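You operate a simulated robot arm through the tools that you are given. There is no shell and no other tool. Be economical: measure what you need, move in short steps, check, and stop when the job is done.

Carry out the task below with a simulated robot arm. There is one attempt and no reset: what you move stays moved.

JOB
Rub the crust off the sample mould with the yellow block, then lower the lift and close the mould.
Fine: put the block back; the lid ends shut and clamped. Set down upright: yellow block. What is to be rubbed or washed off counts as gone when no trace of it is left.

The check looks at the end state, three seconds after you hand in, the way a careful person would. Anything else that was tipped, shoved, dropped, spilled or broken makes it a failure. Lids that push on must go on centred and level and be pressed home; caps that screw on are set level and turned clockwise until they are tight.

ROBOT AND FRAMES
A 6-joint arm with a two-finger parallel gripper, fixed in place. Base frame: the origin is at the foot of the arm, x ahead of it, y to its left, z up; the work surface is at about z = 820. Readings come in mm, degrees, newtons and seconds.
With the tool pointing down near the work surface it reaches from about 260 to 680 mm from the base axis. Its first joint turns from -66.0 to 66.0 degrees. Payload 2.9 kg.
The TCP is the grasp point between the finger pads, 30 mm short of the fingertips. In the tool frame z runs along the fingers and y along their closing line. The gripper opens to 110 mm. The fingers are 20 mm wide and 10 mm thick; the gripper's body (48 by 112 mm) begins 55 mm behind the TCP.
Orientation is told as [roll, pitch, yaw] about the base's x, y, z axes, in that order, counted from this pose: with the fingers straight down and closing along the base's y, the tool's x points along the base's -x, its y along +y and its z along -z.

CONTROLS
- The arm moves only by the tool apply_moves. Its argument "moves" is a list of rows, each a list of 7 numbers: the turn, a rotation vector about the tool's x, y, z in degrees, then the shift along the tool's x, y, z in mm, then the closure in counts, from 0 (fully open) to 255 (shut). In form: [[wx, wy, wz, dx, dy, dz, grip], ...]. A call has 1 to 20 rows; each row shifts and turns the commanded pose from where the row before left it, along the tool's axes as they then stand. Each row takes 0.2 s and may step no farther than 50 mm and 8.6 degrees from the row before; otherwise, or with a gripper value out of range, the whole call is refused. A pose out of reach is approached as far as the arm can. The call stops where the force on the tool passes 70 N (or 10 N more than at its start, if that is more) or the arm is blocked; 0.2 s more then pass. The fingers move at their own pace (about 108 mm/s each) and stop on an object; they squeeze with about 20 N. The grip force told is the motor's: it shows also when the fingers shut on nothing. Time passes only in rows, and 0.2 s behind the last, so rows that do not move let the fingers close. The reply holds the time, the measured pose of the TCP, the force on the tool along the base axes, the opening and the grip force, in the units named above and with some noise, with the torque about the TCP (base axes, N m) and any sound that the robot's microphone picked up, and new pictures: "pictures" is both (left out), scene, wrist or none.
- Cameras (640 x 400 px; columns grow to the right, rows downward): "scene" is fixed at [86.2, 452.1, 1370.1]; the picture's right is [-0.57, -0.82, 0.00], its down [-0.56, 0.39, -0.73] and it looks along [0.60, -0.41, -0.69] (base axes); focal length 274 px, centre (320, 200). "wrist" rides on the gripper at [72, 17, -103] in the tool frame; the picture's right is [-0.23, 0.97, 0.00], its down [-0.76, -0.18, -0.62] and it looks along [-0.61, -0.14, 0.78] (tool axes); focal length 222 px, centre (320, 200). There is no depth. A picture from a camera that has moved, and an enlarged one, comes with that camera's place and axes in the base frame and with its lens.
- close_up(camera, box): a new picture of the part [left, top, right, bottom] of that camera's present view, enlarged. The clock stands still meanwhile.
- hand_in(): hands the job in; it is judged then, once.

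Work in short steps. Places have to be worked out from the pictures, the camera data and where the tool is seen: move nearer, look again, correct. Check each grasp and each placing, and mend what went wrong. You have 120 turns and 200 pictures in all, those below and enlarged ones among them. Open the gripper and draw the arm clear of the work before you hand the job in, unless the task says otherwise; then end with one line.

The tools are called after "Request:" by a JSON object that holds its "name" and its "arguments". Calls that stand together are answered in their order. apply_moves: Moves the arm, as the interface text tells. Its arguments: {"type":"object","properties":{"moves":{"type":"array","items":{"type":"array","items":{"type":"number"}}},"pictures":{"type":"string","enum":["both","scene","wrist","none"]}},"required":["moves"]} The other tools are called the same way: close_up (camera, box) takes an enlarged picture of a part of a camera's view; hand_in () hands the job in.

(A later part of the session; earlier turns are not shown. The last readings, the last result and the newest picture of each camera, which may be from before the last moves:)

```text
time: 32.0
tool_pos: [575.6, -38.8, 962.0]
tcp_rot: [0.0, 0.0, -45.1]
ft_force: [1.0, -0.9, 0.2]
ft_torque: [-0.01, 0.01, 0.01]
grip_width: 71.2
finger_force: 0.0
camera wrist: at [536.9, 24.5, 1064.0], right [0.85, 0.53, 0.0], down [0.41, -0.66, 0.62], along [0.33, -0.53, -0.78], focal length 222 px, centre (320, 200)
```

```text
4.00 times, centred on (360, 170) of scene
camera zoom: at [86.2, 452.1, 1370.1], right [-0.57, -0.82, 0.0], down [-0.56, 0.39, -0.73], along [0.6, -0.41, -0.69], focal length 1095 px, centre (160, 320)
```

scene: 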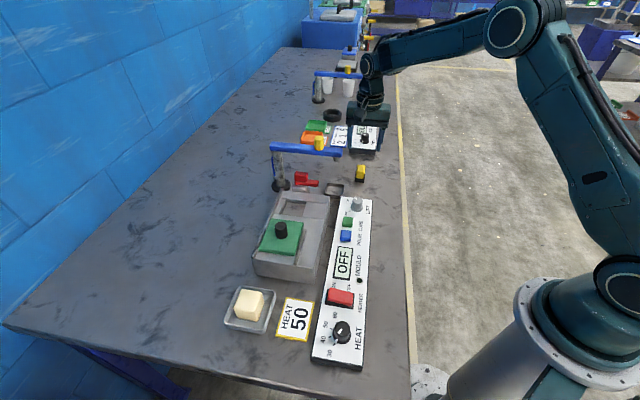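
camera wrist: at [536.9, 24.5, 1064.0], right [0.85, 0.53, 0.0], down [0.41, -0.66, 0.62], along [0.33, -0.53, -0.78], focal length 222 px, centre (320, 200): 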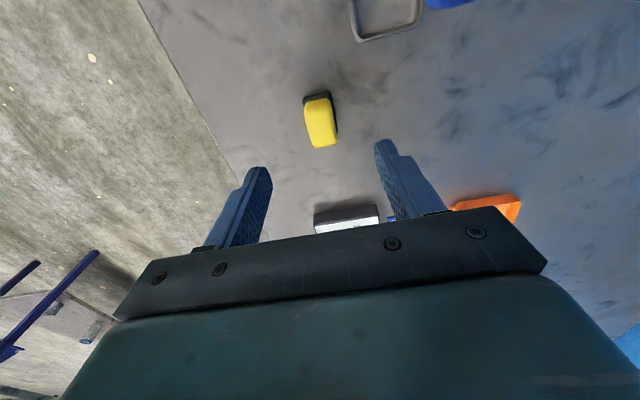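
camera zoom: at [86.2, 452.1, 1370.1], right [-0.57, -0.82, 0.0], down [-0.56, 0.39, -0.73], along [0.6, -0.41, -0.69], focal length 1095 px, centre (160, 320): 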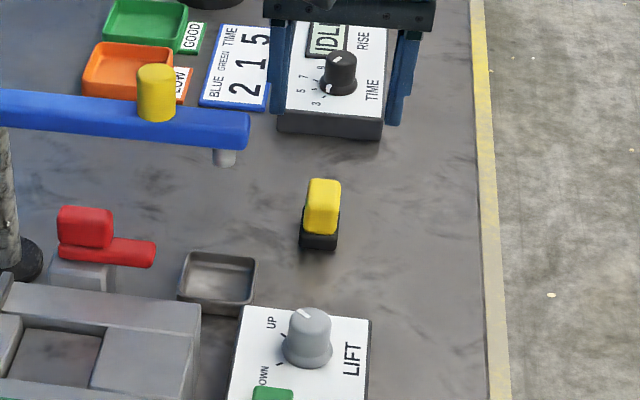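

The block is back and upright. Now I move over the LIFT knob at about (468,68) with the gripper still at −45° yaw and look.

Request:
{"name": "apply_moves", "arguments": {"moves": [[0, 0, 0, 40, 0, 0, 90], [0, 0, 0, 40, 0, 0, 90], [0, 0, 0, 40, 0, 0, 90], [0, 0, 0, 32, 0, 20, 90], [0, 0, 0, 0, 0, 20, 90]]}}

Request:
{"name": "close_up", "arguments": {"camera": "wrist", "box": [240, 80, 400, 180]}}

Request:
{"name": "close_up", "arguments": {"camera": "scene", "box": [310, 180, 400, 236]}}

```text
time: 33.2
tool_pos: [468.6, 67.9, 920.3]
tcp_rot: [0.1, 0.0, -45.0]
ft_force: [-0.7, 0.4, -0.6]
ft_torque: [-0.04, -0.03, 0.02]
grip_width: 71.0
finger_force: 0.1
camera wrist: at [429.8, 130.9, 1023.0], right [0.85, 0.53, 0.0], down [0.41, -0.66, 0.62], along [0.33, -0.53, -0.78], focal length 222 px, centre (320, 200)
```

scene: 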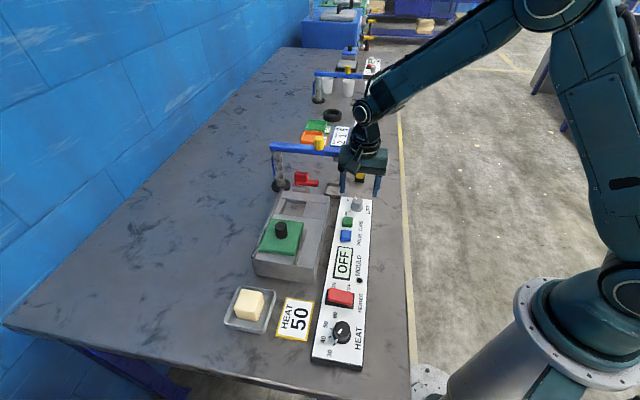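
wrist: 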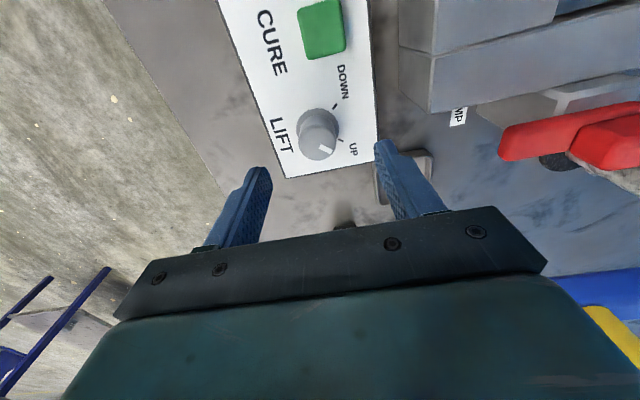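

```text
4.00 times, centred on (320, 130) of wrist
camera zoom: at [429.8, 130.9, 1023.0], right [0.85, 0.53, 0.0], down [0.41, -0.66, 0.62], along [0.33, -0.53, -0.78], focal length 888 px, centre (320, 480)
```

zoom: 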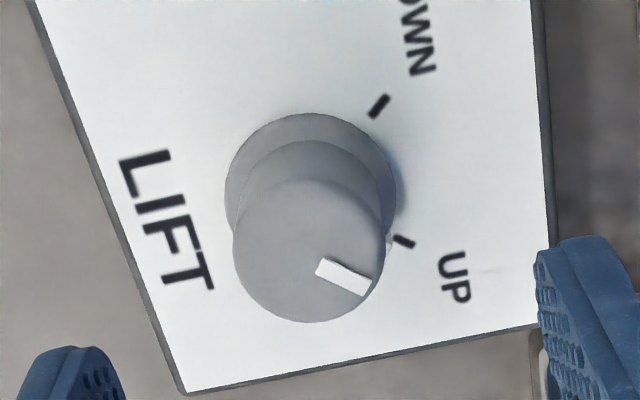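

```text
7.11 times, centred on (355, 208) of scene
camera zoom: at [86.1, 452.1, 1370.1], right [-0.57, -0.82, 0.0], down [-0.56, 0.39, -0.73], along [0.6, -0.41, -0.69], focal length 1947 px, centre (71, 143)
```

zoom: 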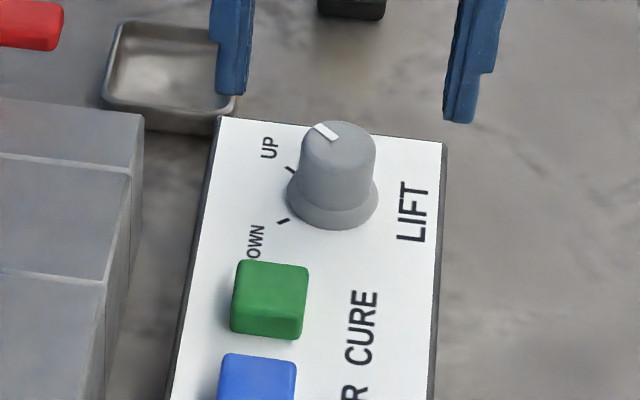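

The knob (Ø≈29 mm, top z≈859) is centred at (467,68); UP lies at ~5° and DOWN at ~85°, so it turns ~80° counter-clockwise from above. I descend and grip it.

Request:
{"name": "apply_moves", "arguments": {"moves": [[0, 0, 0, 1, -1, 20, 90], [0, 0, 0, 0, 0, 20, 90], [0, 0, 0, 0, 0, 7, 90], [0, 0, 0, 0, 0, 0, 180], [0, 0, 0, 0, 0, 0, 255], [0, 0, 0, 0, 0, 0, 255]], "pictures": "none"}}

Request:
{"name": "close_up", "arguments": {"camera": "scene", "box": [310, 180, 400, 236]}}

```text
time: 34.6
tool_pos: [467.2, 67.4, 874.1]
tcp_rot: [0.0, -0.1, -45.0]
ft_force: [-5.5, -3.4, 1.4]
ft_torque: [-0.25, -0.13, 0.03]
grip_width: 34.0
finger_force: 44.7
```

```text
7.11 times, centred on (355, 208) of scene
camera zoom: at [86.1, 452.0, 1370.1], right [-0.57, -0.82, 0.0], down [-0.56, 0.39, -0.73], along [0.6, -0.41, -0.69], focal length 1947 px, centre (71, 143)
```

zoom: 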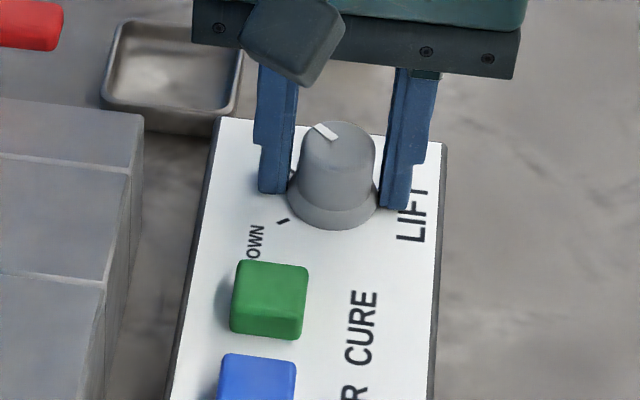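

The fingers seem to grip the flange (34 mm). I reopen, raise 5 mm and shift 1 mm before closing again.

Request:
{"name": "apply_moves", "arguments": {"moves": [[0, 0, 0, 0, 0, 0, 130], [0, 0, 0, 0, -1, -5, 130], [0, 0, 0, 0, 0, 0, 255], [0, 0, 0, 0, 0, 0, 255], [0, 0, 0, 0, 0, 0, 255]], "pictures": "none"}}

```text
time: 35.8
tool_pos: [467.1, 67.3, 879.2]
tcp_rot: [0.1, 0.0, -44.9]
ft_force: [3.5, 3.5, -5.2]
ft_torque: [0.1, -0.25, -0.03]
grip_width: 33.8
finger_force: 45.0
```

Grip is firm on the knob; I turn +80° (counter-clockwise from above).

Request:
{"name": "apply_moves", "arguments": {"moves": [[0, 0, -8, 0, 0, 0, 255], [0, 0, -8, 0, 0, 0, 255], [0, 0, -8, 0, 0, 0, 255], [0, 0, -8, 0, 0, 0, 255], [0, 0, -8, 0, 0, 0, 255]], "pictures": "none"}}

Request:
{"name": "close_up", "arguments": {"camera": "scene", "box": [310, 180, 400, 236]}}

```text
time: 37.0
tool_pos: [467.8, 70.1, 881.0]
tcp_rot: [0.5, 0.0, -4.4]
ft_force: [16.8, 33.2, -11.3]
ft_torque: [0.51, 0.23, -0.14]
grip_width: 34.1
finger_force: 45.2
```

```text
7.11 times, centred on (355, 208) of scene
camera zoom: at [86.7, 452.9, 1369.8], right [-0.57, -0.82, 0.0], down [-0.56, 0.39, -0.73], along [0.6, -0.41, -0.69], focal length 1947 px, centre (71, 143)
```

zoom: 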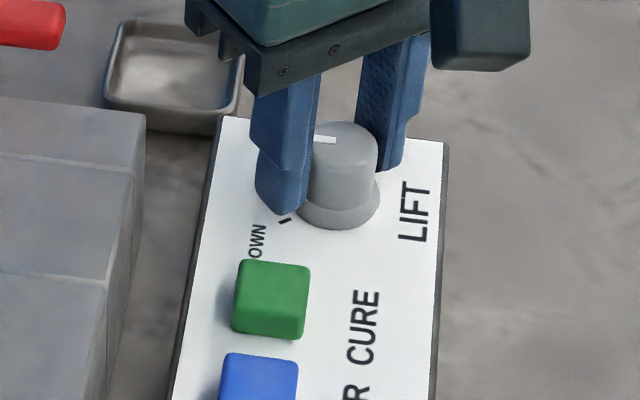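

The knob is following, but side force builds to ~37 N; I re-centre by ~3 mm in +y and 1.5 mm in +x to relieve it.

Request:
{"name": "apply_moves", "arguments": {"moves": [[0, 0, 0, -1, 2, 0, 255], [0, 0, 0, 0, 0, 0, 255]], "pictures": "none"}}

```text
time: 37.6
tool_pos: [468.2, 70.3, 878.4]
tcp_rot: [0.3, 0.1, -4.7]
ft_force: [2.6, 25.0, -4.0]
ft_torque: [0.81, -1.31, -0.13]
grip_width: 34.0
finger_force: 45.3
```

Request:
{"name": "apply_moves", "arguments": {"moves": [[0, 0, 0, 0, 2, 0, 255], [0, 0, 0, 0, 0, 0, 255]], "pictures": "none"}}

```text
time: 38.2
tool_pos: [468.2, 72.0, 879.7]
tcp_rot: [-0.1, 0.2, -4.9]
ft_force: [2.6, 12.8, 0.3]
ft_torque: [0.9, -0.19, -0.04]
grip_width: 33.7
finger_force: 45.1
```

Side force fell to 13 N; one more 1.5 mm and continue turning.

Request:
{"name": "apply_moves", "arguments": {"moves": [[0, 0, 0, 0, 1.5, 0, 255], [0, 0, -8, 0, 0, 0, 255], [0, 0, -8, 0, 0, 0, 255], [0, 0, 0, 0, 0, 0, 255]], "pictures": "none"}}

Request:
{"name": "close_up", "arguments": {"camera": "scene", "box": [310, 180, 400, 236]}}

```text
time: 39.2
tool_pos: [467.2, 72.3, 878.7]
tcp_rot: [0.0, -0.1, 11.1]
ft_force: [5.1, 7.3, -4.1]
ft_torque: [-0.26, 0.68, -0.03]
grip_width: 33.9
finger_force: 44.7
```

```text
7.11 times, centred on (355, 208) of scene
camera zoom: at [86.4, 452.3, 1370.0], right [-0.57, -0.82, 0.0], down [-0.56, 0.39, -0.73], along [0.6, -0.41, -0.69], focal length 1947 px, centre (71, 143)
```

zoom: 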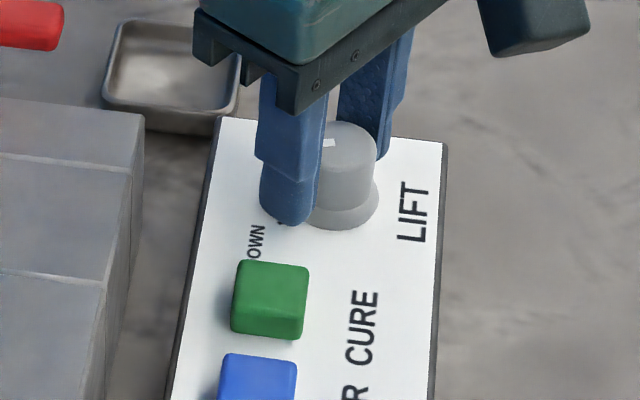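

Turning well with low force; another 24°.

Request:
{"name": "apply_moves", "arguments": {"moves": [[0, 0, -8, 0, 0, 0, 255], [0, 0, -8, 0, 0, 0, 255], [0, 0, -8, 0, 0, 0, 255], [0, 0, 0, 0, 0, 0, 255]], "pictures": "none"}}

Request:
{"name": "close_up", "arguments": {"camera": "scene", "box": [310, 180, 400, 236]}}

```text
time: 40.2
tool_pos: [467.4, 73.4, 879.5]
tcp_rot: [0.2, -0.1, 35.5]
ft_force: [-4.0, 21.7, -1.3]
ft_torque: [0.23, -0.28, -0.09]
grip_width: 34.1
finger_force: 45.1
```

```text
7.11 times, centred on (355, 208) of scene
camera zoom: at [86.1, 452.7, 1369.9], right [-0.57, -0.82, 0.0], down [-0.56, 0.39, -0.73], along [0.6, -0.41, -0.69], focal length 1947 px, centre (71, 143)
```

zoom: 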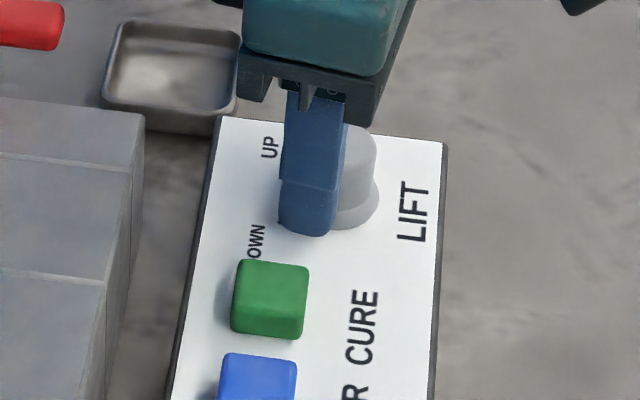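

I release and raise to see where the pointer stands.

Request:
{"name": "apply_moves", "arguments": {"moves": [[0, 0, 0, 0, 0, 0, 130], [0, 0, 0, 0, 0, 0, 90], [0, 0, 0, 0, 0, -30, 90], [0, 0, 0, 0, 0, -30, 90]], "pictures": "wrist"}}

Request:
{"name": "close_up", "arguments": {"camera": "scene", "box": [250, 165, 390, 253]}}

```text
time: 41.2
tool_pos: [467.4, 71.8, 941.8]
tcp_rot: [0.0, -0.1, 35.0]
ft_force: [0.4, 0.2, -0.5]
ft_torque: [-0.02, -0.02, 0.0]
grip_width: 71.1
finger_force: 0.2
camera wrist: at [399.7, 44.1, 1043.7], right [-0.37, 0.93, 0.0], down [0.73, 0.29, 0.62], along [0.58, 0.23, -0.78], focal length 222 px, centre (320, 200)
```

wrist: 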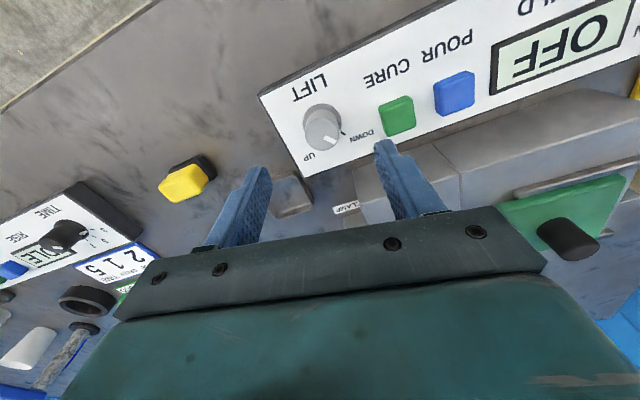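

```text
4.55 times, centred on (320, 209) of scene
camera zoom: at [86.2, 452.1, 1370.1], right [-0.57, -0.82, 0.0], down [-0.56, 0.39, -0.73], along [0.6, -0.41, -0.69], focal length 1245 px, centre (320, 159)
```

zoom: 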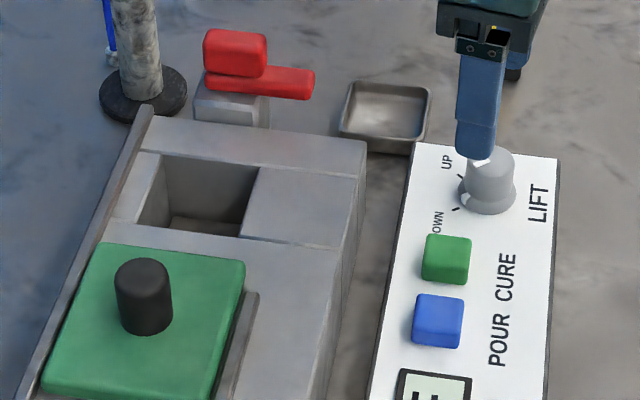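

The cavity floor has sunk. I check the pointer closely.

Request:
{"name": "close_up", "arguments": {"camera": "wrist", "box": [270, 80, 400, 161]}}

```text
4.92 times, centred on (335, 120) of wrist
camera zoom: at [399.7, 44.1, 1043.7], right [-0.37, 0.93, 0.0], down [0.73, 0.29, 0.62], along [0.58, 0.23, -0.78], focal length 1094 px, centre (246, 591)
```

zoom: 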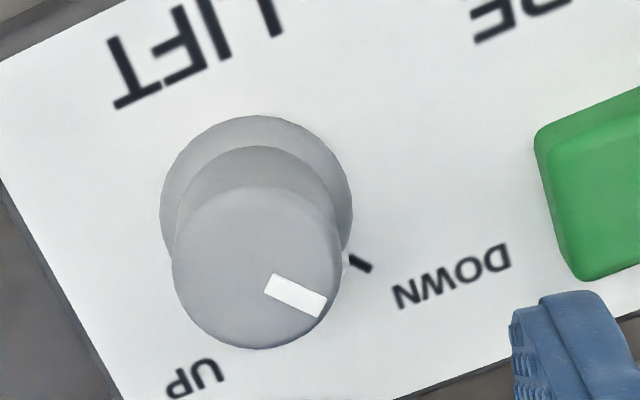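

Pointer is aligned with DOWN and the floor is down. Next the lid: handle at about (455,302); it must slide ~96 mm along the bench direction. I re-yaw to −45° and go above the handle at z≈990.

Request:
{"name": "apply_moves", "arguments": {"moves": [[0, 0, 8, 0, 0, -24, 90], [0, 0, 8, 0, 0, -24, 90], [0, 0, 8, 0, 0, 0, 90], [0, 0, 8, 0, 0, 0, 90], [0, 0, 8, 0, 0, 0, 90], [0, 0, 8, 0, 0, 0, 90], [0, 0, 8, 0, 0, 0, 90], [0, 0, 8, 0, 0, 0, 90], [0, 0, 8, 0, 0, 0, 90], [0, 0, 8, 0, 0, 0, 90], [0, 0, 0, 34, 31, 0, 90], [0, 0, 0, 34, 31, 0, 90], [0, 0, 0, 34, 31, 0, 90], [0, 0, 0, 34, 31, 0, 90], [0, 0, 0, 34, 31, 0, 90]]}}

Request:
{"name": "close_up", "arguments": {"camera": "wrist", "box": [200, 60, 456, 220]}}

Request:
{"name": "close_up", "arguments": {"camera": "scene", "box": [230, 180, 350, 255]}}

```text
time: 44.4
tool_pos: [458.4, 303.9, 987.5]
tcp_rot: [0.1, 0.0, -44.9]
ft_force: [-0.5, 0.4, -0.1]
ft_torque: [0.03, -0.03, 0.0]
grip_width: 71.0
finger_force: 0.1
camera wrist: at [420.8, 368.2, 1090.2], right [0.85, 0.53, 0.0], down [0.41, -0.66, 0.62], along [0.33, -0.53, -0.78], focal length 222 px, centre (320, 200)
```

scene: 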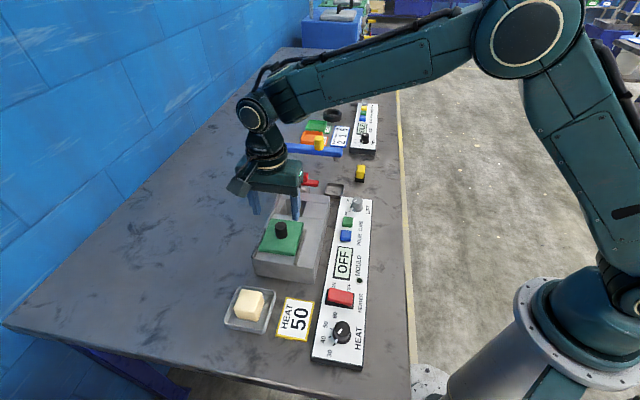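
wrist: 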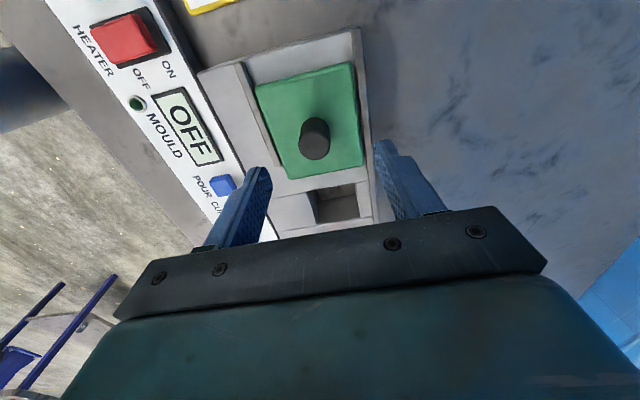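

```text
2.50 times, centred on (328, 140) of wrist
camera zoom: at [420.8, 368.2, 1090.2], right [0.85, 0.53, 0.0], down [0.41, -0.66, 0.62], along [0.33, -0.53, -0.78], focal length 555 px, centre (300, 350)
```

zoom: 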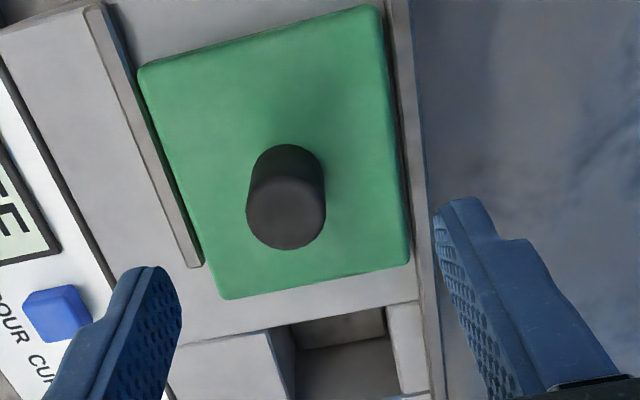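

```text
5.33 times, centred on (290, 218) of scene
camera zoom: at [86.2, 452.1, 1370.1], right [-0.57, -0.82, 0.0], down [-0.56, 0.39, -0.73], along [0.6, -0.41, -0.69], focal length 1461 px, centre (480, 107)
```

zoom: 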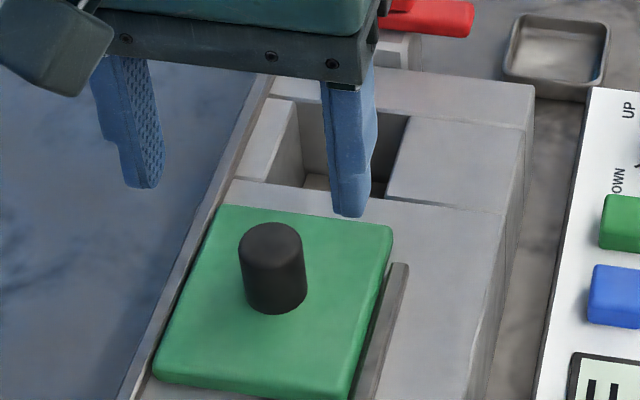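

Relative to the TCP the handle (Ø25, top z≈921) lies −3.5 mm in tool x and −5 mm in tool y. I correct, descend to TCP z≈932 and grip.

Request:
{"name": "apply_moves", "arguments": {"moves": [[0, 0, 0, -3.5, -5, 0, 90], [0, 0, 0, 0, 0, 20, 90], [0, 0, 0, 0, 0, 20, 90], [0, 0, 0, 0, 0, 16, 90], [0, 0, 0, 0, 0, 0, 90]], "pictures": "wrist"}}

Request:
{"name": "close_up", "arguments": {"camera": "scene", "box": [230, 180, 350, 255]}}

```text
time: 45.6
tool_pos: [456.7, 297.4, 931.8]
tcp_rot: [0.0, 0.0, -45.0]
ft_force: [0.1, -0.4, 0.1]
ft_torque: [0.02, -0.01, -0.01]
grip_width: 71.2
finger_force: 0.0
camera wrist: at [418.6, 360.5, 1033.9], right [0.85, 0.53, 0.0], down [0.41, -0.66, 0.62], along [0.33, -0.53, -0.78], focal length 222 px, centre (320, 200)
```

wrist: 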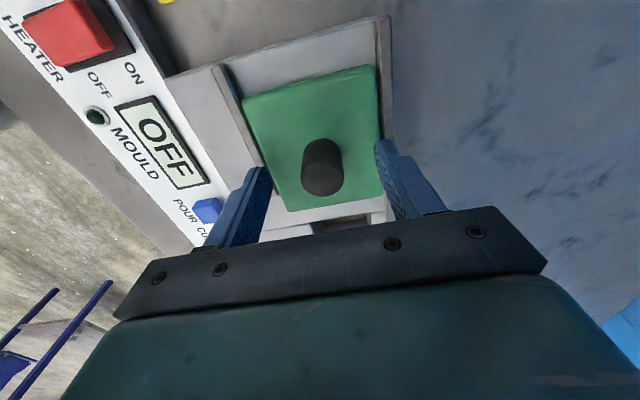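

```text
5.33 times, centred on (290, 218) of scene
camera zoom: at [86.2, 452.1, 1370.1], right [-0.57, -0.82, 0.0], down [-0.56, 0.39, -0.73], along [0.6, -0.41, -0.69], focal length 1461 px, centre (480, 107)
```

zoom: 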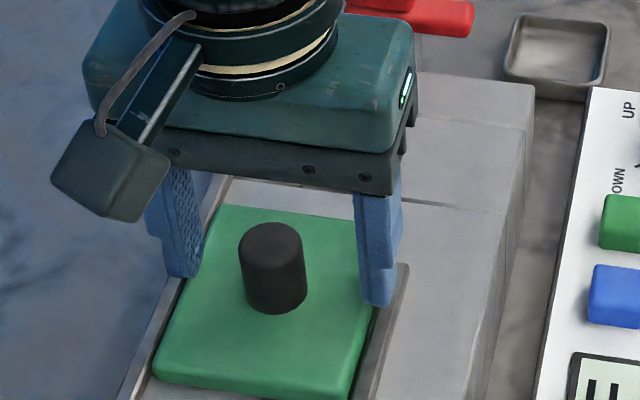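

Well aligned; close on the handle.

Request:
{"name": "apply_moves", "arguments": {"moves": [[0, 0, 0, 0, 0, 0, 160], [0, 0, 0, 0, 0, 0, 255], [0, 0, 0, 0, 0, 0, 255], [0, 0, 0, 0, 0, 0, 255]], "pictures": "none"}}

```text
time: 46.6
tool_pos: [458.0, 297.9, 931.8]
tcp_rot: [0.3, 0.0, -44.9]
ft_force: [19.1, 17.7, -8.5]
ft_torque: [-0.46, 0.39, -0.09]
grip_width: 25.6
finger_force: 45.0
```

Gripped (25.6 mm), but 26 N side force shows I'm ~3 mm off toward the wall side; I re-centre.

Request:
{"name": "apply_moves", "arguments": {"moves": [[0, 0, 0, 0, 2, 0, 255], [0, 0, 0, 0, 0, 0, 255]], "pictures": "none"}}

```text
time: 47.2
tool_pos: [458.4, 298.4, 931.6]
tcp_rot: [0.0, 0.0, -45.1]
ft_force: [7.3, 6.0, -1.5]
ft_torque: [0.14, -0.82, 0.02]
grip_width: 25.8
finger_force: 44.8
```

Now low force; I add 1 mm and slide 30 mm toward the cavity, watching force.

Request:
{"name": "apply_moves", "arguments": {"moves": [[0, 0, 0, 0, 1, 0, 255], [0, 0, 0, -5, 0, 0, 255], [0, 0, 0, -8, 0, 0, 255], [0, 0, 0, -8, 0, 0, 255], [0, 0, 0, -9, 0, 0, 255]]}}

Request:
{"name": "close_up", "arguments": {"camera": "scene", "box": [230, 170, 350, 245]}}

```text
time: 48.4
tool_pos: [479.3, 276.4, 931.3]
tcp_rot: [-0.1, 0.1, -45.0]
ft_force: [-3.6, -2.5, 6.6]
ft_torque: [0.62, -0.4, 0.01]
grip_width: 25.8
finger_force: 45.4
camera wrist: at [442.0, 340.3, 1034.2], right [0.85, 0.53, 0.0], down [0.41, -0.66, 0.62], along [0.33, -0.53, -0.78], focal length 222 px, centre (320, 200)
```

scene: 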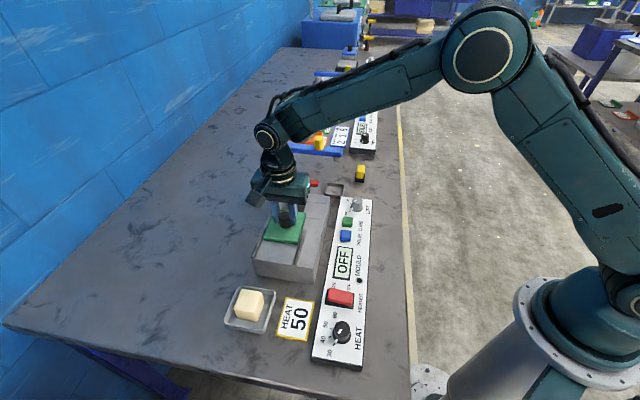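
wrist: 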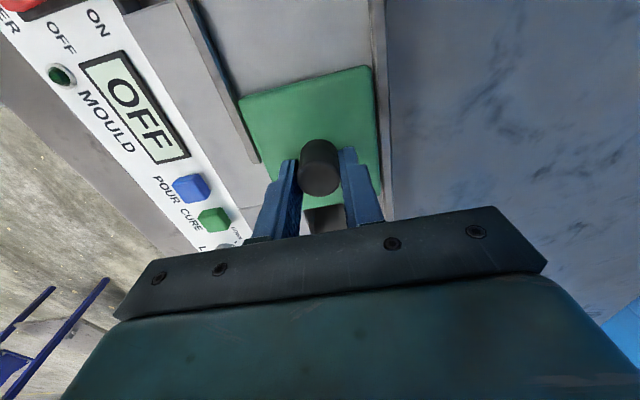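

```text
5.33 times, centred on (290, 208) of scene
camera zoom: at [85.9, 452.0, 1370.2], right [-0.57, -0.82, 0.0], down [-0.56, 0.39, -0.73], along [0.6, -0.41, -0.69], focal length 1461 px, centre (480, 160)
```

zoom: 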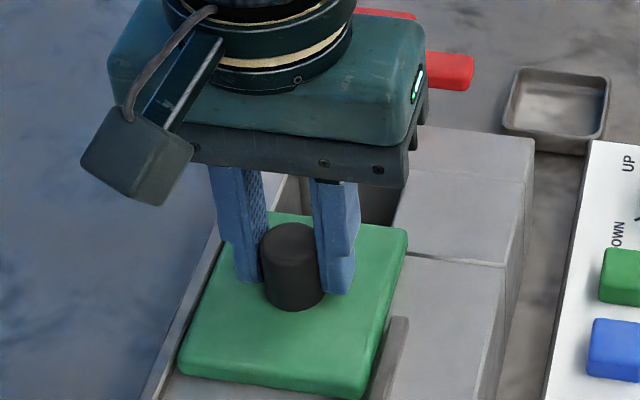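

The lid slides smoothly. Continue 50 mm.

Request:
{"name": "apply_moves", "arguments": {"moves": [[0, 0, 0, -10, 0, 0, 255], [0, 0, 0, -10, 0, 0, 255], [0, 0, 0, -10, 0, 0, 255], [0, 0, 0, -10, 0, 0, 255], [0, 0, 0, -10, 0, 0, 255]]}}

Request:
{"name": "close_up", "arguments": {"camera": "scene", "box": [230, 165, 350, 240]}}

Request:
{"name": "close_up", "arguments": {"camera": "wrist", "box": [220, 80, 480, 242]}}

```text
time: 49.6
tool_pos: [517.1, 241.1, 931.7]
tcp_rot: [-0.1, 0.0, -45.1]
ft_force: [-13.1, -11.5, 18.2]
ft_torque: [0.21, -0.41, 0.15]
grip_width: 25.4
finger_force: 45.2
camera wrist: at [478.0, 304.5, 1034.2], right [0.85, 0.53, 0.0], down [0.41, -0.66, 0.62], along [0.33, -0.53, -0.78], focal length 222 px, centre (320, 200)
```

scene: 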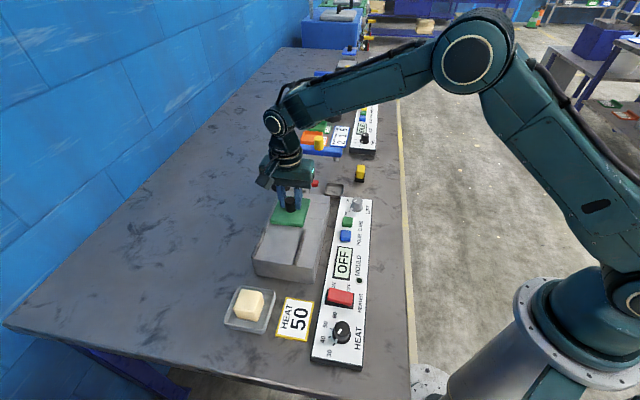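
wrist: 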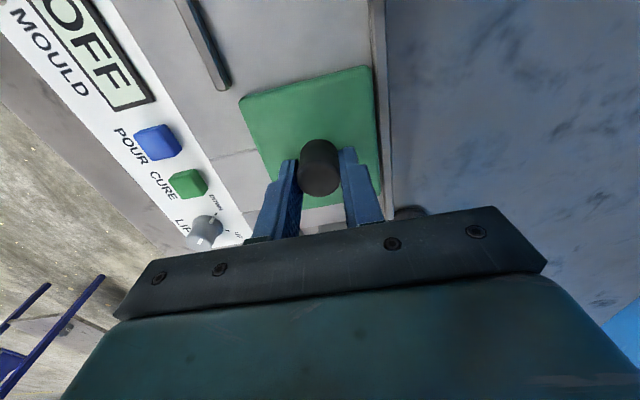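

```text
5.33 times, centred on (290, 202) of scene
camera zoom: at [85.5, 451.7, 1370.3], right [-0.57, -0.82, 0.0], down [-0.56, 0.39, -0.73], along [0.6, -0.41, -0.69], focal length 1461 px, centre (480, 187)
```

zoom: 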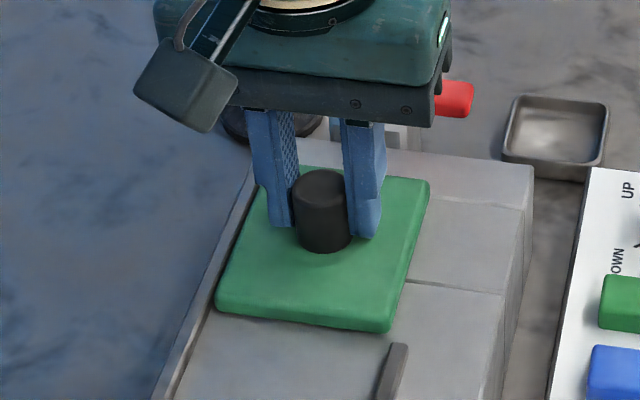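

```text
2.46 times, centred on (350, 161) of wrist
camera zoom: at [478.0, 304.5, 1034.2], right [0.85, 0.53, 0.0], down [0.41, -0.66, 0.62], along [0.33, -0.53, -0.78], focal length 547 px, centre (246, 296)
```

zoom: 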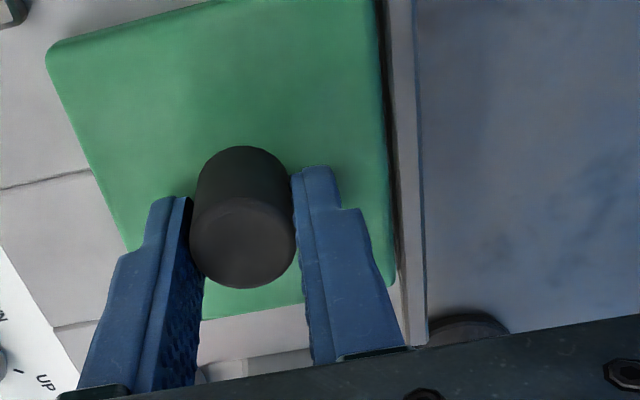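

About 81 mm so far; cavity centre wants ≈93. I relieve the side/vertical force and slide 12 mm more in small steps.

Request:
{"name": "apply_moves", "arguments": {"moves": [[0, 0, 0, 0, -2.5, -1, 255], [0, 0, 0, -4, 0, 0, 255], [0, 0, 0, -4, 0, 0, 255], [0, 0, 0, 0, 0, 0, 255]], "pictures": "none"}}

Request:
{"name": "apply_moves", "arguments": {"moves": [[0, 0, 0, -4, 0, 0, 255], [0, 0, 0, 0, 0, 0, 255]], "pictures": "none"}}

Request:
{"name": "close_up", "arguments": {"camera": "scene", "box": [230, 165, 350, 240]}}

```text
time: 50.6
tool_pos: [519.9, 235.9, 931.9]
tcp_rot: [0.1, -0.1, -44.7]
ft_force: [19.5, 21.1, -17.6]
ft_torque: [-0.5, 0.18, 0.07]
grip_width: 25.5
finger_force: 44.9
```

```text
time: 51.2
tool_pos: [522.8, 233.1, 932.3]
tcp_rot: [0.2, -0.1, -44.9]
ft_force: [23.6, 22.7, -22.3]
ft_torque: [0.05, 0.77, 0.11]
grip_width: 25.3
finger_force: 45.0
```

```text
5.33 times, centred on (290, 202) of scene
camera zoom: at [87.2, 452.9, 1369.7], right [-0.57, -0.82, 0.0], down [-0.56, 0.39, -0.73], along [0.6, -0.41, -0.69], focal length 1461 px, centre (480, 187)
```

zoom: 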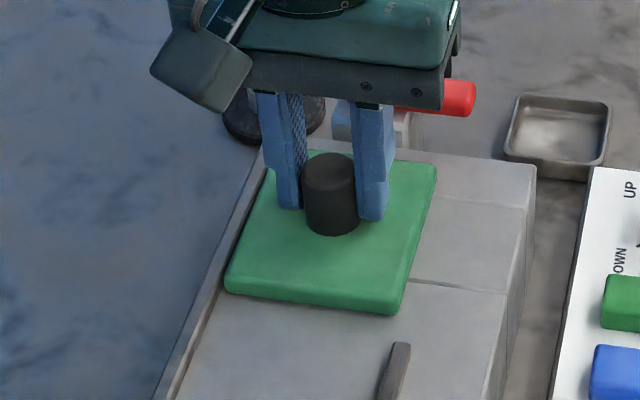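

Overcorrected sideways; I ease 1.2 mm back and probe 4 mm further for an end stop.

Request:
{"name": "apply_moves", "arguments": {"moves": [[0, 0, 0, 0, 1.3, 0.7, 255], [0, 0, 0, -2, 0, 0, 255], [0, 0, 0, -2, 0, 0, 255], [0, 0, 0, 0, 0, 0, 255]], "pictures": "none"}}

Request:
{"name": "apply_moves", "arguments": {"moves": [[0, 0, 0, -2, 0, 0, 255], [0, 0, 0, 0, 0, 0, 255]], "pictures": "none"}}

Request:
{"name": "close_up", "arguments": {"camera": "scene", "box": [230, 165, 350, 240]}}

```text
time: 52.2
tool_pos: [526.6, 228.8, 933.2]
tcp_rot: [0.2, -0.1, -45.1]
ft_force: [16.1, 13.5, -17.5]
ft_torque: [-0.65, -0.07, -0.14]
grip_width: 25.7
finger_force: 45.1
```

```text
time: 52.8
tool_pos: [528.8, 228.6, 932.3]
tcp_rot: [0.2, 0.0, -45.0]
ft_force: [14.8, 12.3, -16.8]
ft_torque: [-0.54, 0.06, -0.22]
grip_width: 25.5
finger_force: 45.5
```

```text
5.33 times, centred on (290, 202) of scene
camera zoom: at [86.9, 452.6, 1369.9], right [-0.57, -0.82, 0.0], down [-0.56, 0.39, -0.73], along [0.6, -0.41, -0.69], focal length 1461 px, centre (480, 187)
```

zoom: 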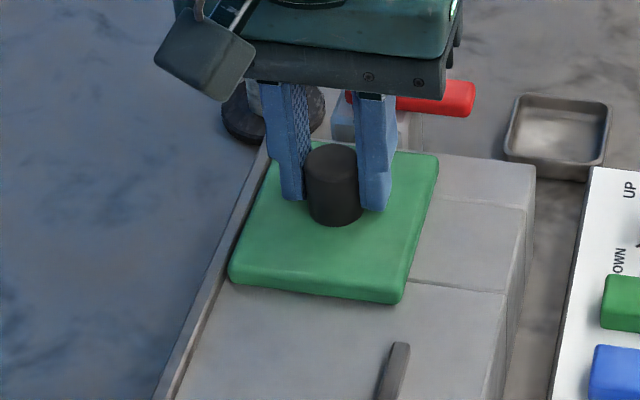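

No stop yet; I probe a few mm further, checking for force along the slide.

Request:
{"name": "apply_moves", "arguments": {"moves": [[0, 0, 0, -2, 0.5, 0.7, 255], [0, 0, 0, -2, 0, 0, 255], [0, 0, 0, 0, 0, 0, 255]], "pictures": "none"}}

Request:
{"name": "apply_moves", "arguments": {"moves": [[0, 0, 0, -2, 0, 0, 255], [0, 0, 0, -2, 0, 0, 255], [0, 0, 0, 0, 0, 0, 255]], "pictures": "none"}}

Request:
{"name": "close_up", "arguments": {"camera": "scene", "box": [230, 165, 350, 240]}}

```text
time: 53.6
tool_pos: [528.6, 228.1, 932.7]
tcp_rot: [-0.2, 0.1, -44.7]
ft_force: [-7.3, 16.5, -5.3]
ft_torque: [0.31, -0.64, -0.1]
grip_width: 25.6
finger_force: 45.0
```

```text
time: 54.4
tool_pos: [529.9, 226.5, 931.5]
tcp_rot: [-0.2, 0.2, -44.3]
ft_force: [-32.2, 23.8, 4.5]
ft_torque: [0.78, -0.05, 0.0]
grip_width: 25.7
finger_force: 44.8
```

```text
5.33 times, centred on (290, 202) of scene
camera zoom: at [85.3, 452.7, 1369.9], right [-0.57, -0.82, 0.0], down [-0.56, 0.39, -0.73], along [0.6, -0.41, -0.69], focal length 1461 px, centre (480, 187)
```

zoom: 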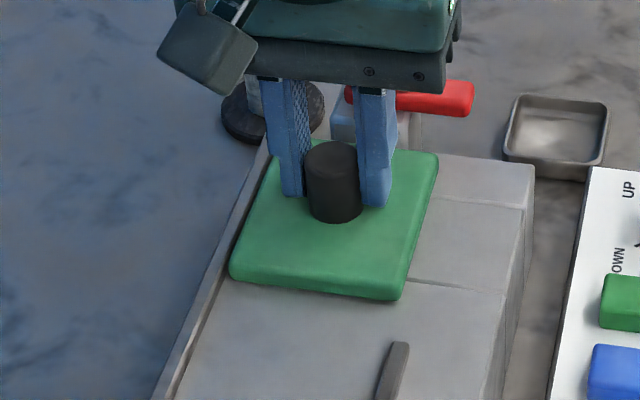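

Force along the slide rose to 40 N: end stop reached, lid fully shut. I relax 4 mm of command, release, and rise.

Request:
{"name": "apply_moves", "arguments": {"moves": [[0, 0, 0, 4, 0, 0, 255], [0, 0, 0, 0, 0, 0, 180], [0, 0, 0, 0, 0, 0, 150], [0, 0, 0, 0, 0, 0, 150], [0, 0, 0, 0, 0, -20, 150], [0, 0, 0, 0, 0, -40, 150], [0, 0, 0, 20, 0, -30, 150]]}}

Request:
{"name": "close_up", "arguments": {"camera": "scene", "box": [240, 160, 360, 235]}}

Request:
{"name": "close_up", "arguments": {"camera": "wrist", "box": [240, 60, 480, 210]}}

```text
time: 56.0
tool_pos: [515.9, 238.8, 1022.7]
tcp_rot: [0.1, -0.1, -45.0]
ft_force: [-1.0, -1.1, -0.3]
ft_torque: [-0.02, -0.01, -0.02]
grip_width: 45.2
finger_force: 0.0
camera wrist: at [478.7, 302.9, 1124.1], right [0.85, 0.53, 0.0], down [0.41, -0.66, 0.62], along [0.33, -0.53, -0.78], focal length 222 px, centre (320, 200)
```

scene: 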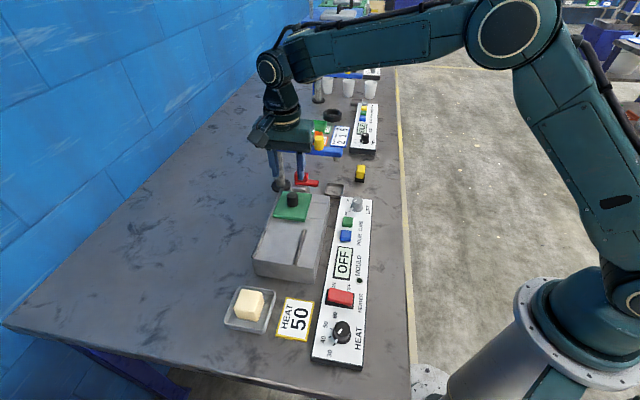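
wrist: 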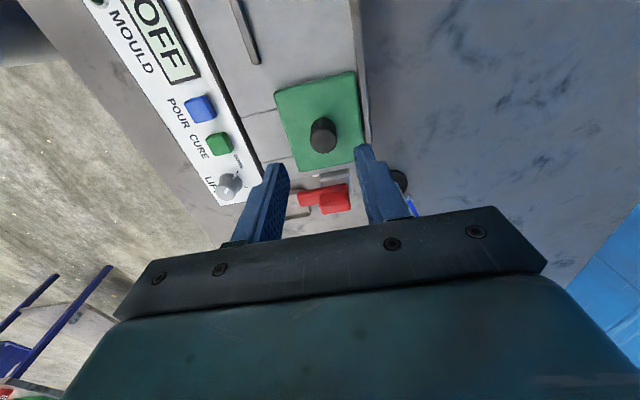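

```text
5.33 times, centred on (300, 198) of scene
camera zoom: at [86.2, 452.1, 1370.1], right [-0.57, -0.82, 0.0], down [-0.56, 0.39, -0.73], along [0.6, -0.41, -0.69], focal length 1461 px, centre (427, 213)
```

zoom: 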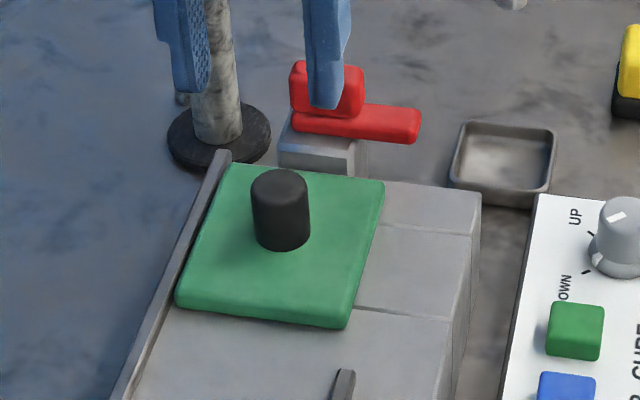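

```text
2.67 times, centred on (360, 135) of wrist
camera zoom: at [478.7, 302.9, 1124.1], right [0.85, 0.53, 0.0], down [0.41, -0.66, 0.62], along [0.33, -0.53, -0.78], focal length 592 px, centre (213, 373)
```

zoom: 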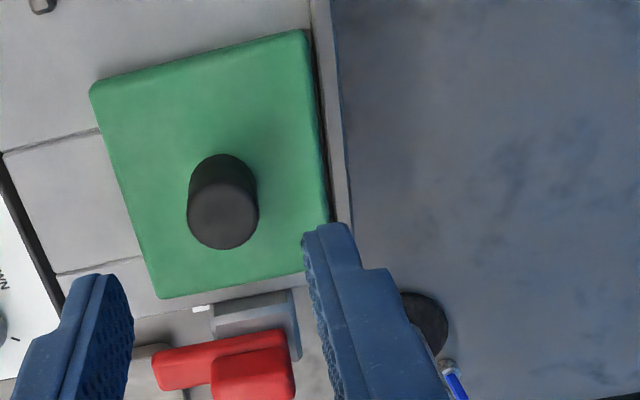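

Lid sits over the cavity. The clamp is a red swing bar with a red grip block, pivot ≈(575,177); bar now points toward the robot side and should swing 90° clockwise (from above) over the lid. I go above it and yaw to +45° to look.

Request:
{"name": "apply_moves", "arguments": {"moves": [[0, 0, 0, -43, -1, 0, 90], [0, 0, 0, -43, -1, 0, 90], [0, 0, -8, 0, 0, 0, 90], [0, 0, -8, 0, 0, 0, 90], [0, 0, -8, 0, 0, 0, 90], [0, 0, -8, 0, 0, 0, 90], [0, 0, -8, 0, 0, 0, 90], [0, 0, -8, 0, 0, 0, 90], [0, 0, -8, 0, 0, 0, 90], [0, 0, -8, 0, 0, 0, 90], [0, 0, -8, 0, 0, 0, 90], [0, 0, -8, 0, 0, 0, 90], [0, 0, -8, 0, 0, 0, 90], [0, 0, -2, 0, 0, 0, 90]]}}

Request:
{"name": "close_up", "arguments": {"camera": "wrist", "box": [220, 60, 460, 210]}}

Request:
{"name": "close_up", "arguments": {"camera": "scene", "box": [250, 140, 370, 215]}}

```text
time: 59.0
tool_pos: [575.3, 177.5, 1022.2]
tcp_rot: [0.0, -0.1, 45.1]
ft_force: [0.1, -0.3, -0.2]
ft_torque: [-0.03, -0.03, 0.02]
grip_width: 71.1
finger_force: 0.0
camera wrist: at [513.6, 138.5, 1124.5], right [-0.53, 0.85, 0.0], down [0.66, 0.41, 0.62], along [0.53, 0.33, -0.78], focal length 222 px, centre (320, 200)
```

scene: 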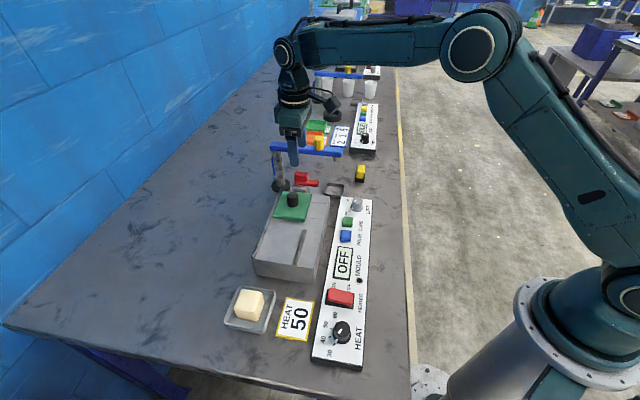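
wrist: 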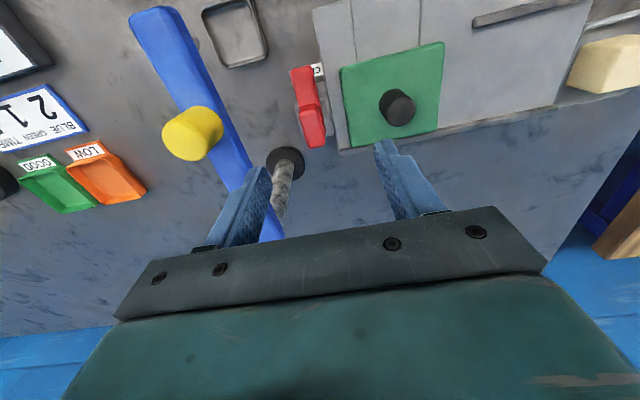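

```text
2.67 times, centred on (340, 135) of wrist
camera zoom: at [513.6, 138.5, 1124.5], right [-0.53, 0.85, 0.0], down [0.66, 0.41, 0.62], along [0.53, 0.33, -0.78], focal length 592 px, centre (267, 373)
```

zoom: 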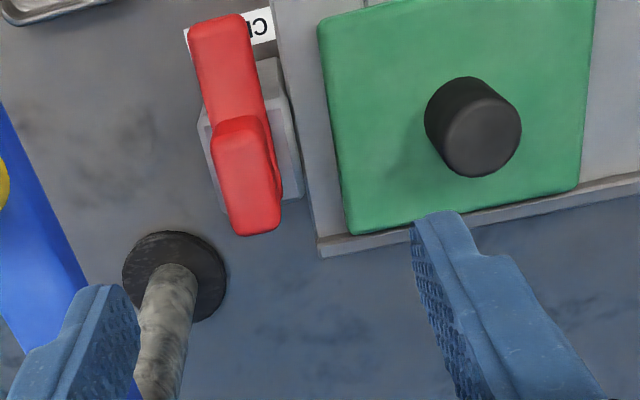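

```text
5.33 times, centred on (310, 178) of scene
camera zoom: at [86.2, 452.1, 1370.1], right [-0.57, -0.82, 0.0], down [-0.56, 0.39, -0.73], along [0.6, -0.41, -0.69], focal length 1461 px, centre (373, 320)
```

zoom: 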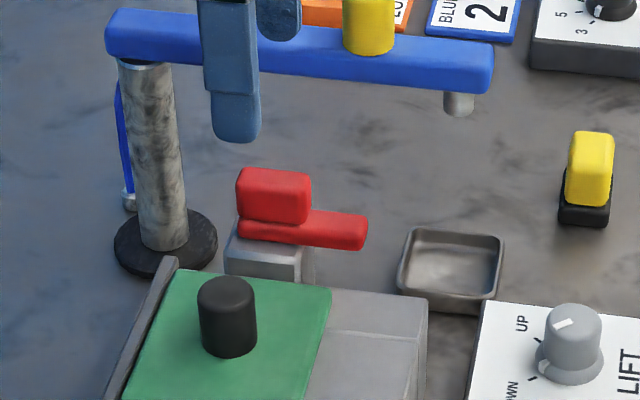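

The grip block is ~19 mm wide, centred ≈(581,174), top z≈929, and sits on the pivot. I shift, narrow the opening to clear the blue bar, and lower to z≈960 first.

Request:
{"name": "apply_moves", "arguments": {"moves": [[0, 0, 0, -1.5, -6.4, 0, 150], [0, 0, 0, 0, 0, 20, 150], [0, 0, 0, 0, 0, 20, 150], [0, 0, 0, 0, 0, 20, 150], [0, 0, 0, 0, 0, 0, 150]], "pictures": "wrist"}}

Request:
{"name": "close_up", "arguments": {"camera": "wrist", "box": [220, 90, 420, 215]}}

Request:
{"name": "close_up", "arguments": {"camera": "scene", "box": [250, 140, 370, 215]}}

```text
time: 60.2
tool_pos: [580.0, 173.6, 961.6]
tcp_rot: [0.0, 0.0, 45.0]
ft_force: [-0.4, 0.1, 0.8]
ft_torque: [0.02, 0.02, -0.01]
grip_width: 45.3
finger_force: 0.2
camera wrist: at [517.9, 135.2, 1063.3], right [-0.53, 0.85, 0.0], down [0.66, 0.41, 0.62], along [0.53, 0.33, -0.78], focal length 222 px, centre (320, 200)
```

wrist: 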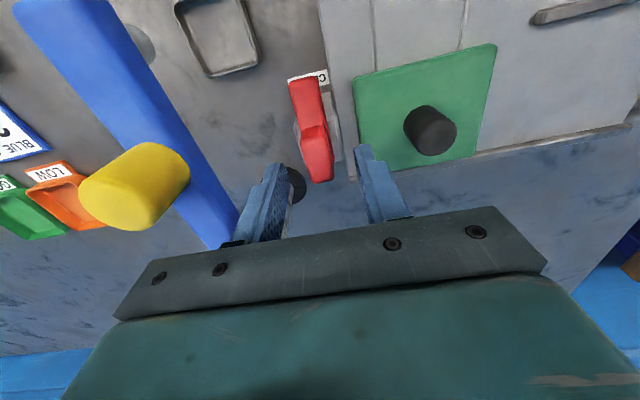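

```text
3.20 times, centred on (320, 152) of wrist
camera zoom: at [517.9, 135.2, 1063.3], right [-0.53, 0.85, 0.0], down [0.66, 0.41, 0.62], along [0.53, 0.33, -0.78], focal length 711 px, centre (320, 352)
```

zoom: 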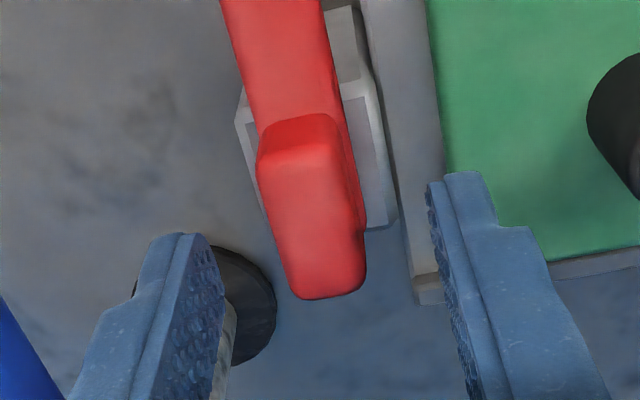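

```text
5.33 times, centred on (310, 178) of scene
camera zoom: at [86.2, 452.1, 1370.1], right [-0.57, -0.82, 0.0], down [-0.56, 0.39, -0.73], along [0.6, -0.41, -0.69], focal length 1461 px, centre (373, 320)
```

zoom: 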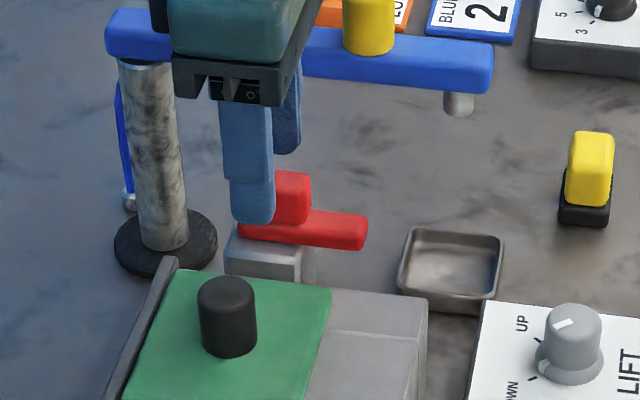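

Aligned within 2 mm. I lower to z≈945 and close.

Request:
{"name": "apply_moves", "arguments": {"moves": [[0, 0, 0, 0, -1.5, 8, 150], [0, 0, 0, 0, 0, 8, 150], [0, 0, 0, 0, 0, 0, 200], [0, 0, 0, 0, 0, 0, 255], [0, 0, 0, 0, 0, 0, 255]], "pictures": "none"}}

Request:
{"name": "close_up", "arguments": {"camera": "wrist", "box": [220, 90, 420, 215]}}

Request:
{"name": "close_up", "arguments": {"camera": "scene", "box": [250, 140, 370, 215]}}

```text
time: 61.4
tool_pos: [581.0, 173.4, 946.1]
tcp_rot: [0.2, 0.1, 45.1]
ft_force: [-4.9, 3.7, 1.1]
ft_torque: [0.11, 0.03, 0.0]
grip_width: 18.0
finger_force: 44.9
```

```text
3.20 times, centred on (320, 152) of wrist
camera zoom: at [519.0, 134.7, 1048.2], right [-0.53, 0.85, 0.0], down [0.66, 0.41, 0.62], along [0.53, 0.33, -0.78], focal length 711 px, centre (320, 352)
```

zoom: 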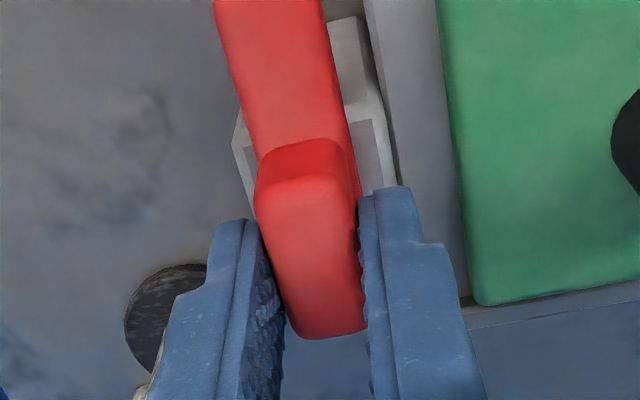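

```text
5.33 times, centred on (310, 178) of scene
camera zoom: at [86.0, 452.2, 1370.1], right [-0.57, -0.82, 0.0], down [-0.56, 0.39, -0.73], along [0.6, -0.41, -0.69], focal length 1461 px, centre (373, 320)
```

zoom: 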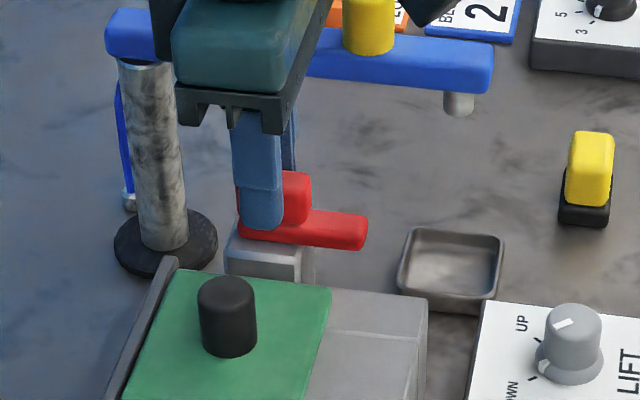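

Gripped (18 mm). I turn clockwise (tool +z) 16° and check the forces and picture.

Request:
{"name": "apply_moves", "arguments": {"moves": [[0, 0, 5, 0, 0, 0, 255], [0, 0, 5, 0, 0, 0, 255], [0, 0, 6, 0, 0, 0, 255], [0, 0, 0, 0, 0, 0, 255]], "pictures": "none"}}

Request:
{"name": "close_up", "arguments": {"camera": "scene", "box": [250, 140, 370, 215]}}

```text
time: 62.4
tool_pos: [582.0, 173.9, 945.2]
tcp_rot: [0.1, 0.2, 29.0]
ft_force: [-17.4, 10.4, 3.8]
ft_torque: [-0.05, 0.77, 0.04]
grip_width: 17.7
finger_force: 44.9
```

```text
5.33 times, centred on (310, 178) of scene
camera zoom: at [85.6, 452.4, 1370.0], right [-0.57, -0.82, 0.0], down [-0.56, 0.39, -0.73], along [0.6, -0.41, -0.69], focal length 1461 px, centre (373, 320)
```

zoom: 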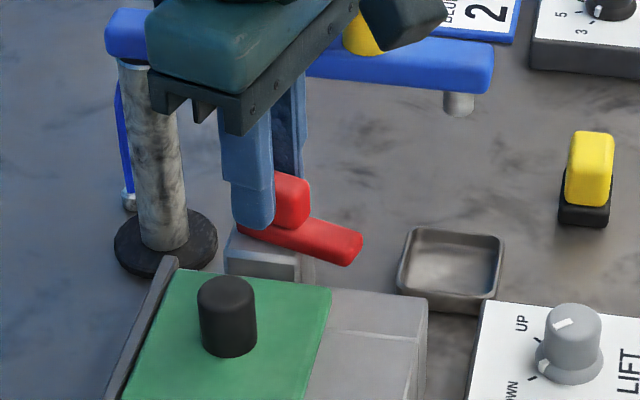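

The bar swings as expected. I comply by ~2 mm with the side force and keep turning.

Request:
{"name": "apply_moves", "arguments": {"moves": [[0, 0, 0, 0.8, 1.6, 0, 255], [0, 0, 6, 0, 0, 0, 255], [0, 0, 6, 0, 0, 0, 255], [0, 0, 6, 0, 0, 0, 255], [0, 0, 0, 0, 0, 0, 255]], "pictures": "none"}}

```text
time: 63.6
tool_pos: [579.9, 174.2, 944.8]
tcp_rot: [-0.1, 0.0, 11.0]
ft_force: [-16.6, 9.2, 3.4]
ft_torque: [0.32, -0.35, 0.01]
grip_width: 17.8
finger_force: 45.2
```

Request:
{"name": "apply_moves", "arguments": {"moves": [[0, 0, 0, 1.8, 1.4, 0, 255], [0, 0, 6, 0, 0, 0, 255], [0, 0, 6, 0, 0, 0, 255], [0, 0, 6, 0, 0, 0, 255], [0, 0, 0, 0, 0, 0, 255]], "pictures": "none"}}

Request:
{"name": "close_up", "arguments": {"camera": "scene", "box": [250, 140, 370, 215]}}

```text
time: 64.8
tool_pos: [581.1, 174.3, 945.8]
tcp_rot: [0.1, -0.3, -7.2]
ft_force: [21.6, 4.3, -11.9]
ft_torque: [-0.08, -0.58, -0.01]
grip_width: 17.7
finger_force: 44.7
```

```text
5.33 times, centred on (310, 178) of scene
camera zoom: at [87.0, 452.3, 1370.0], right [-0.57, -0.82, 0.0], down [-0.56, 0.39, -0.73], along [0.6, -0.41, -0.69], focal length 1461 px, centre (373, 320)
```

zoom: 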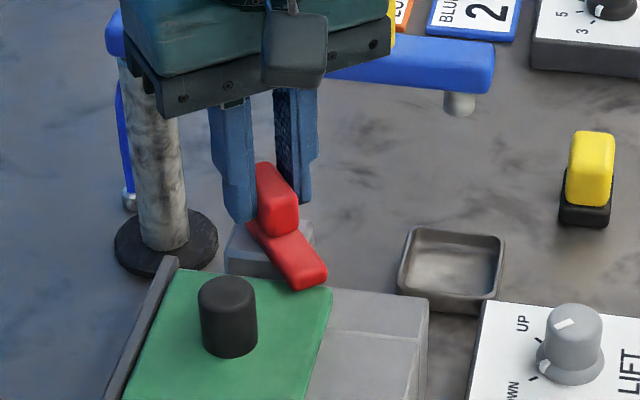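

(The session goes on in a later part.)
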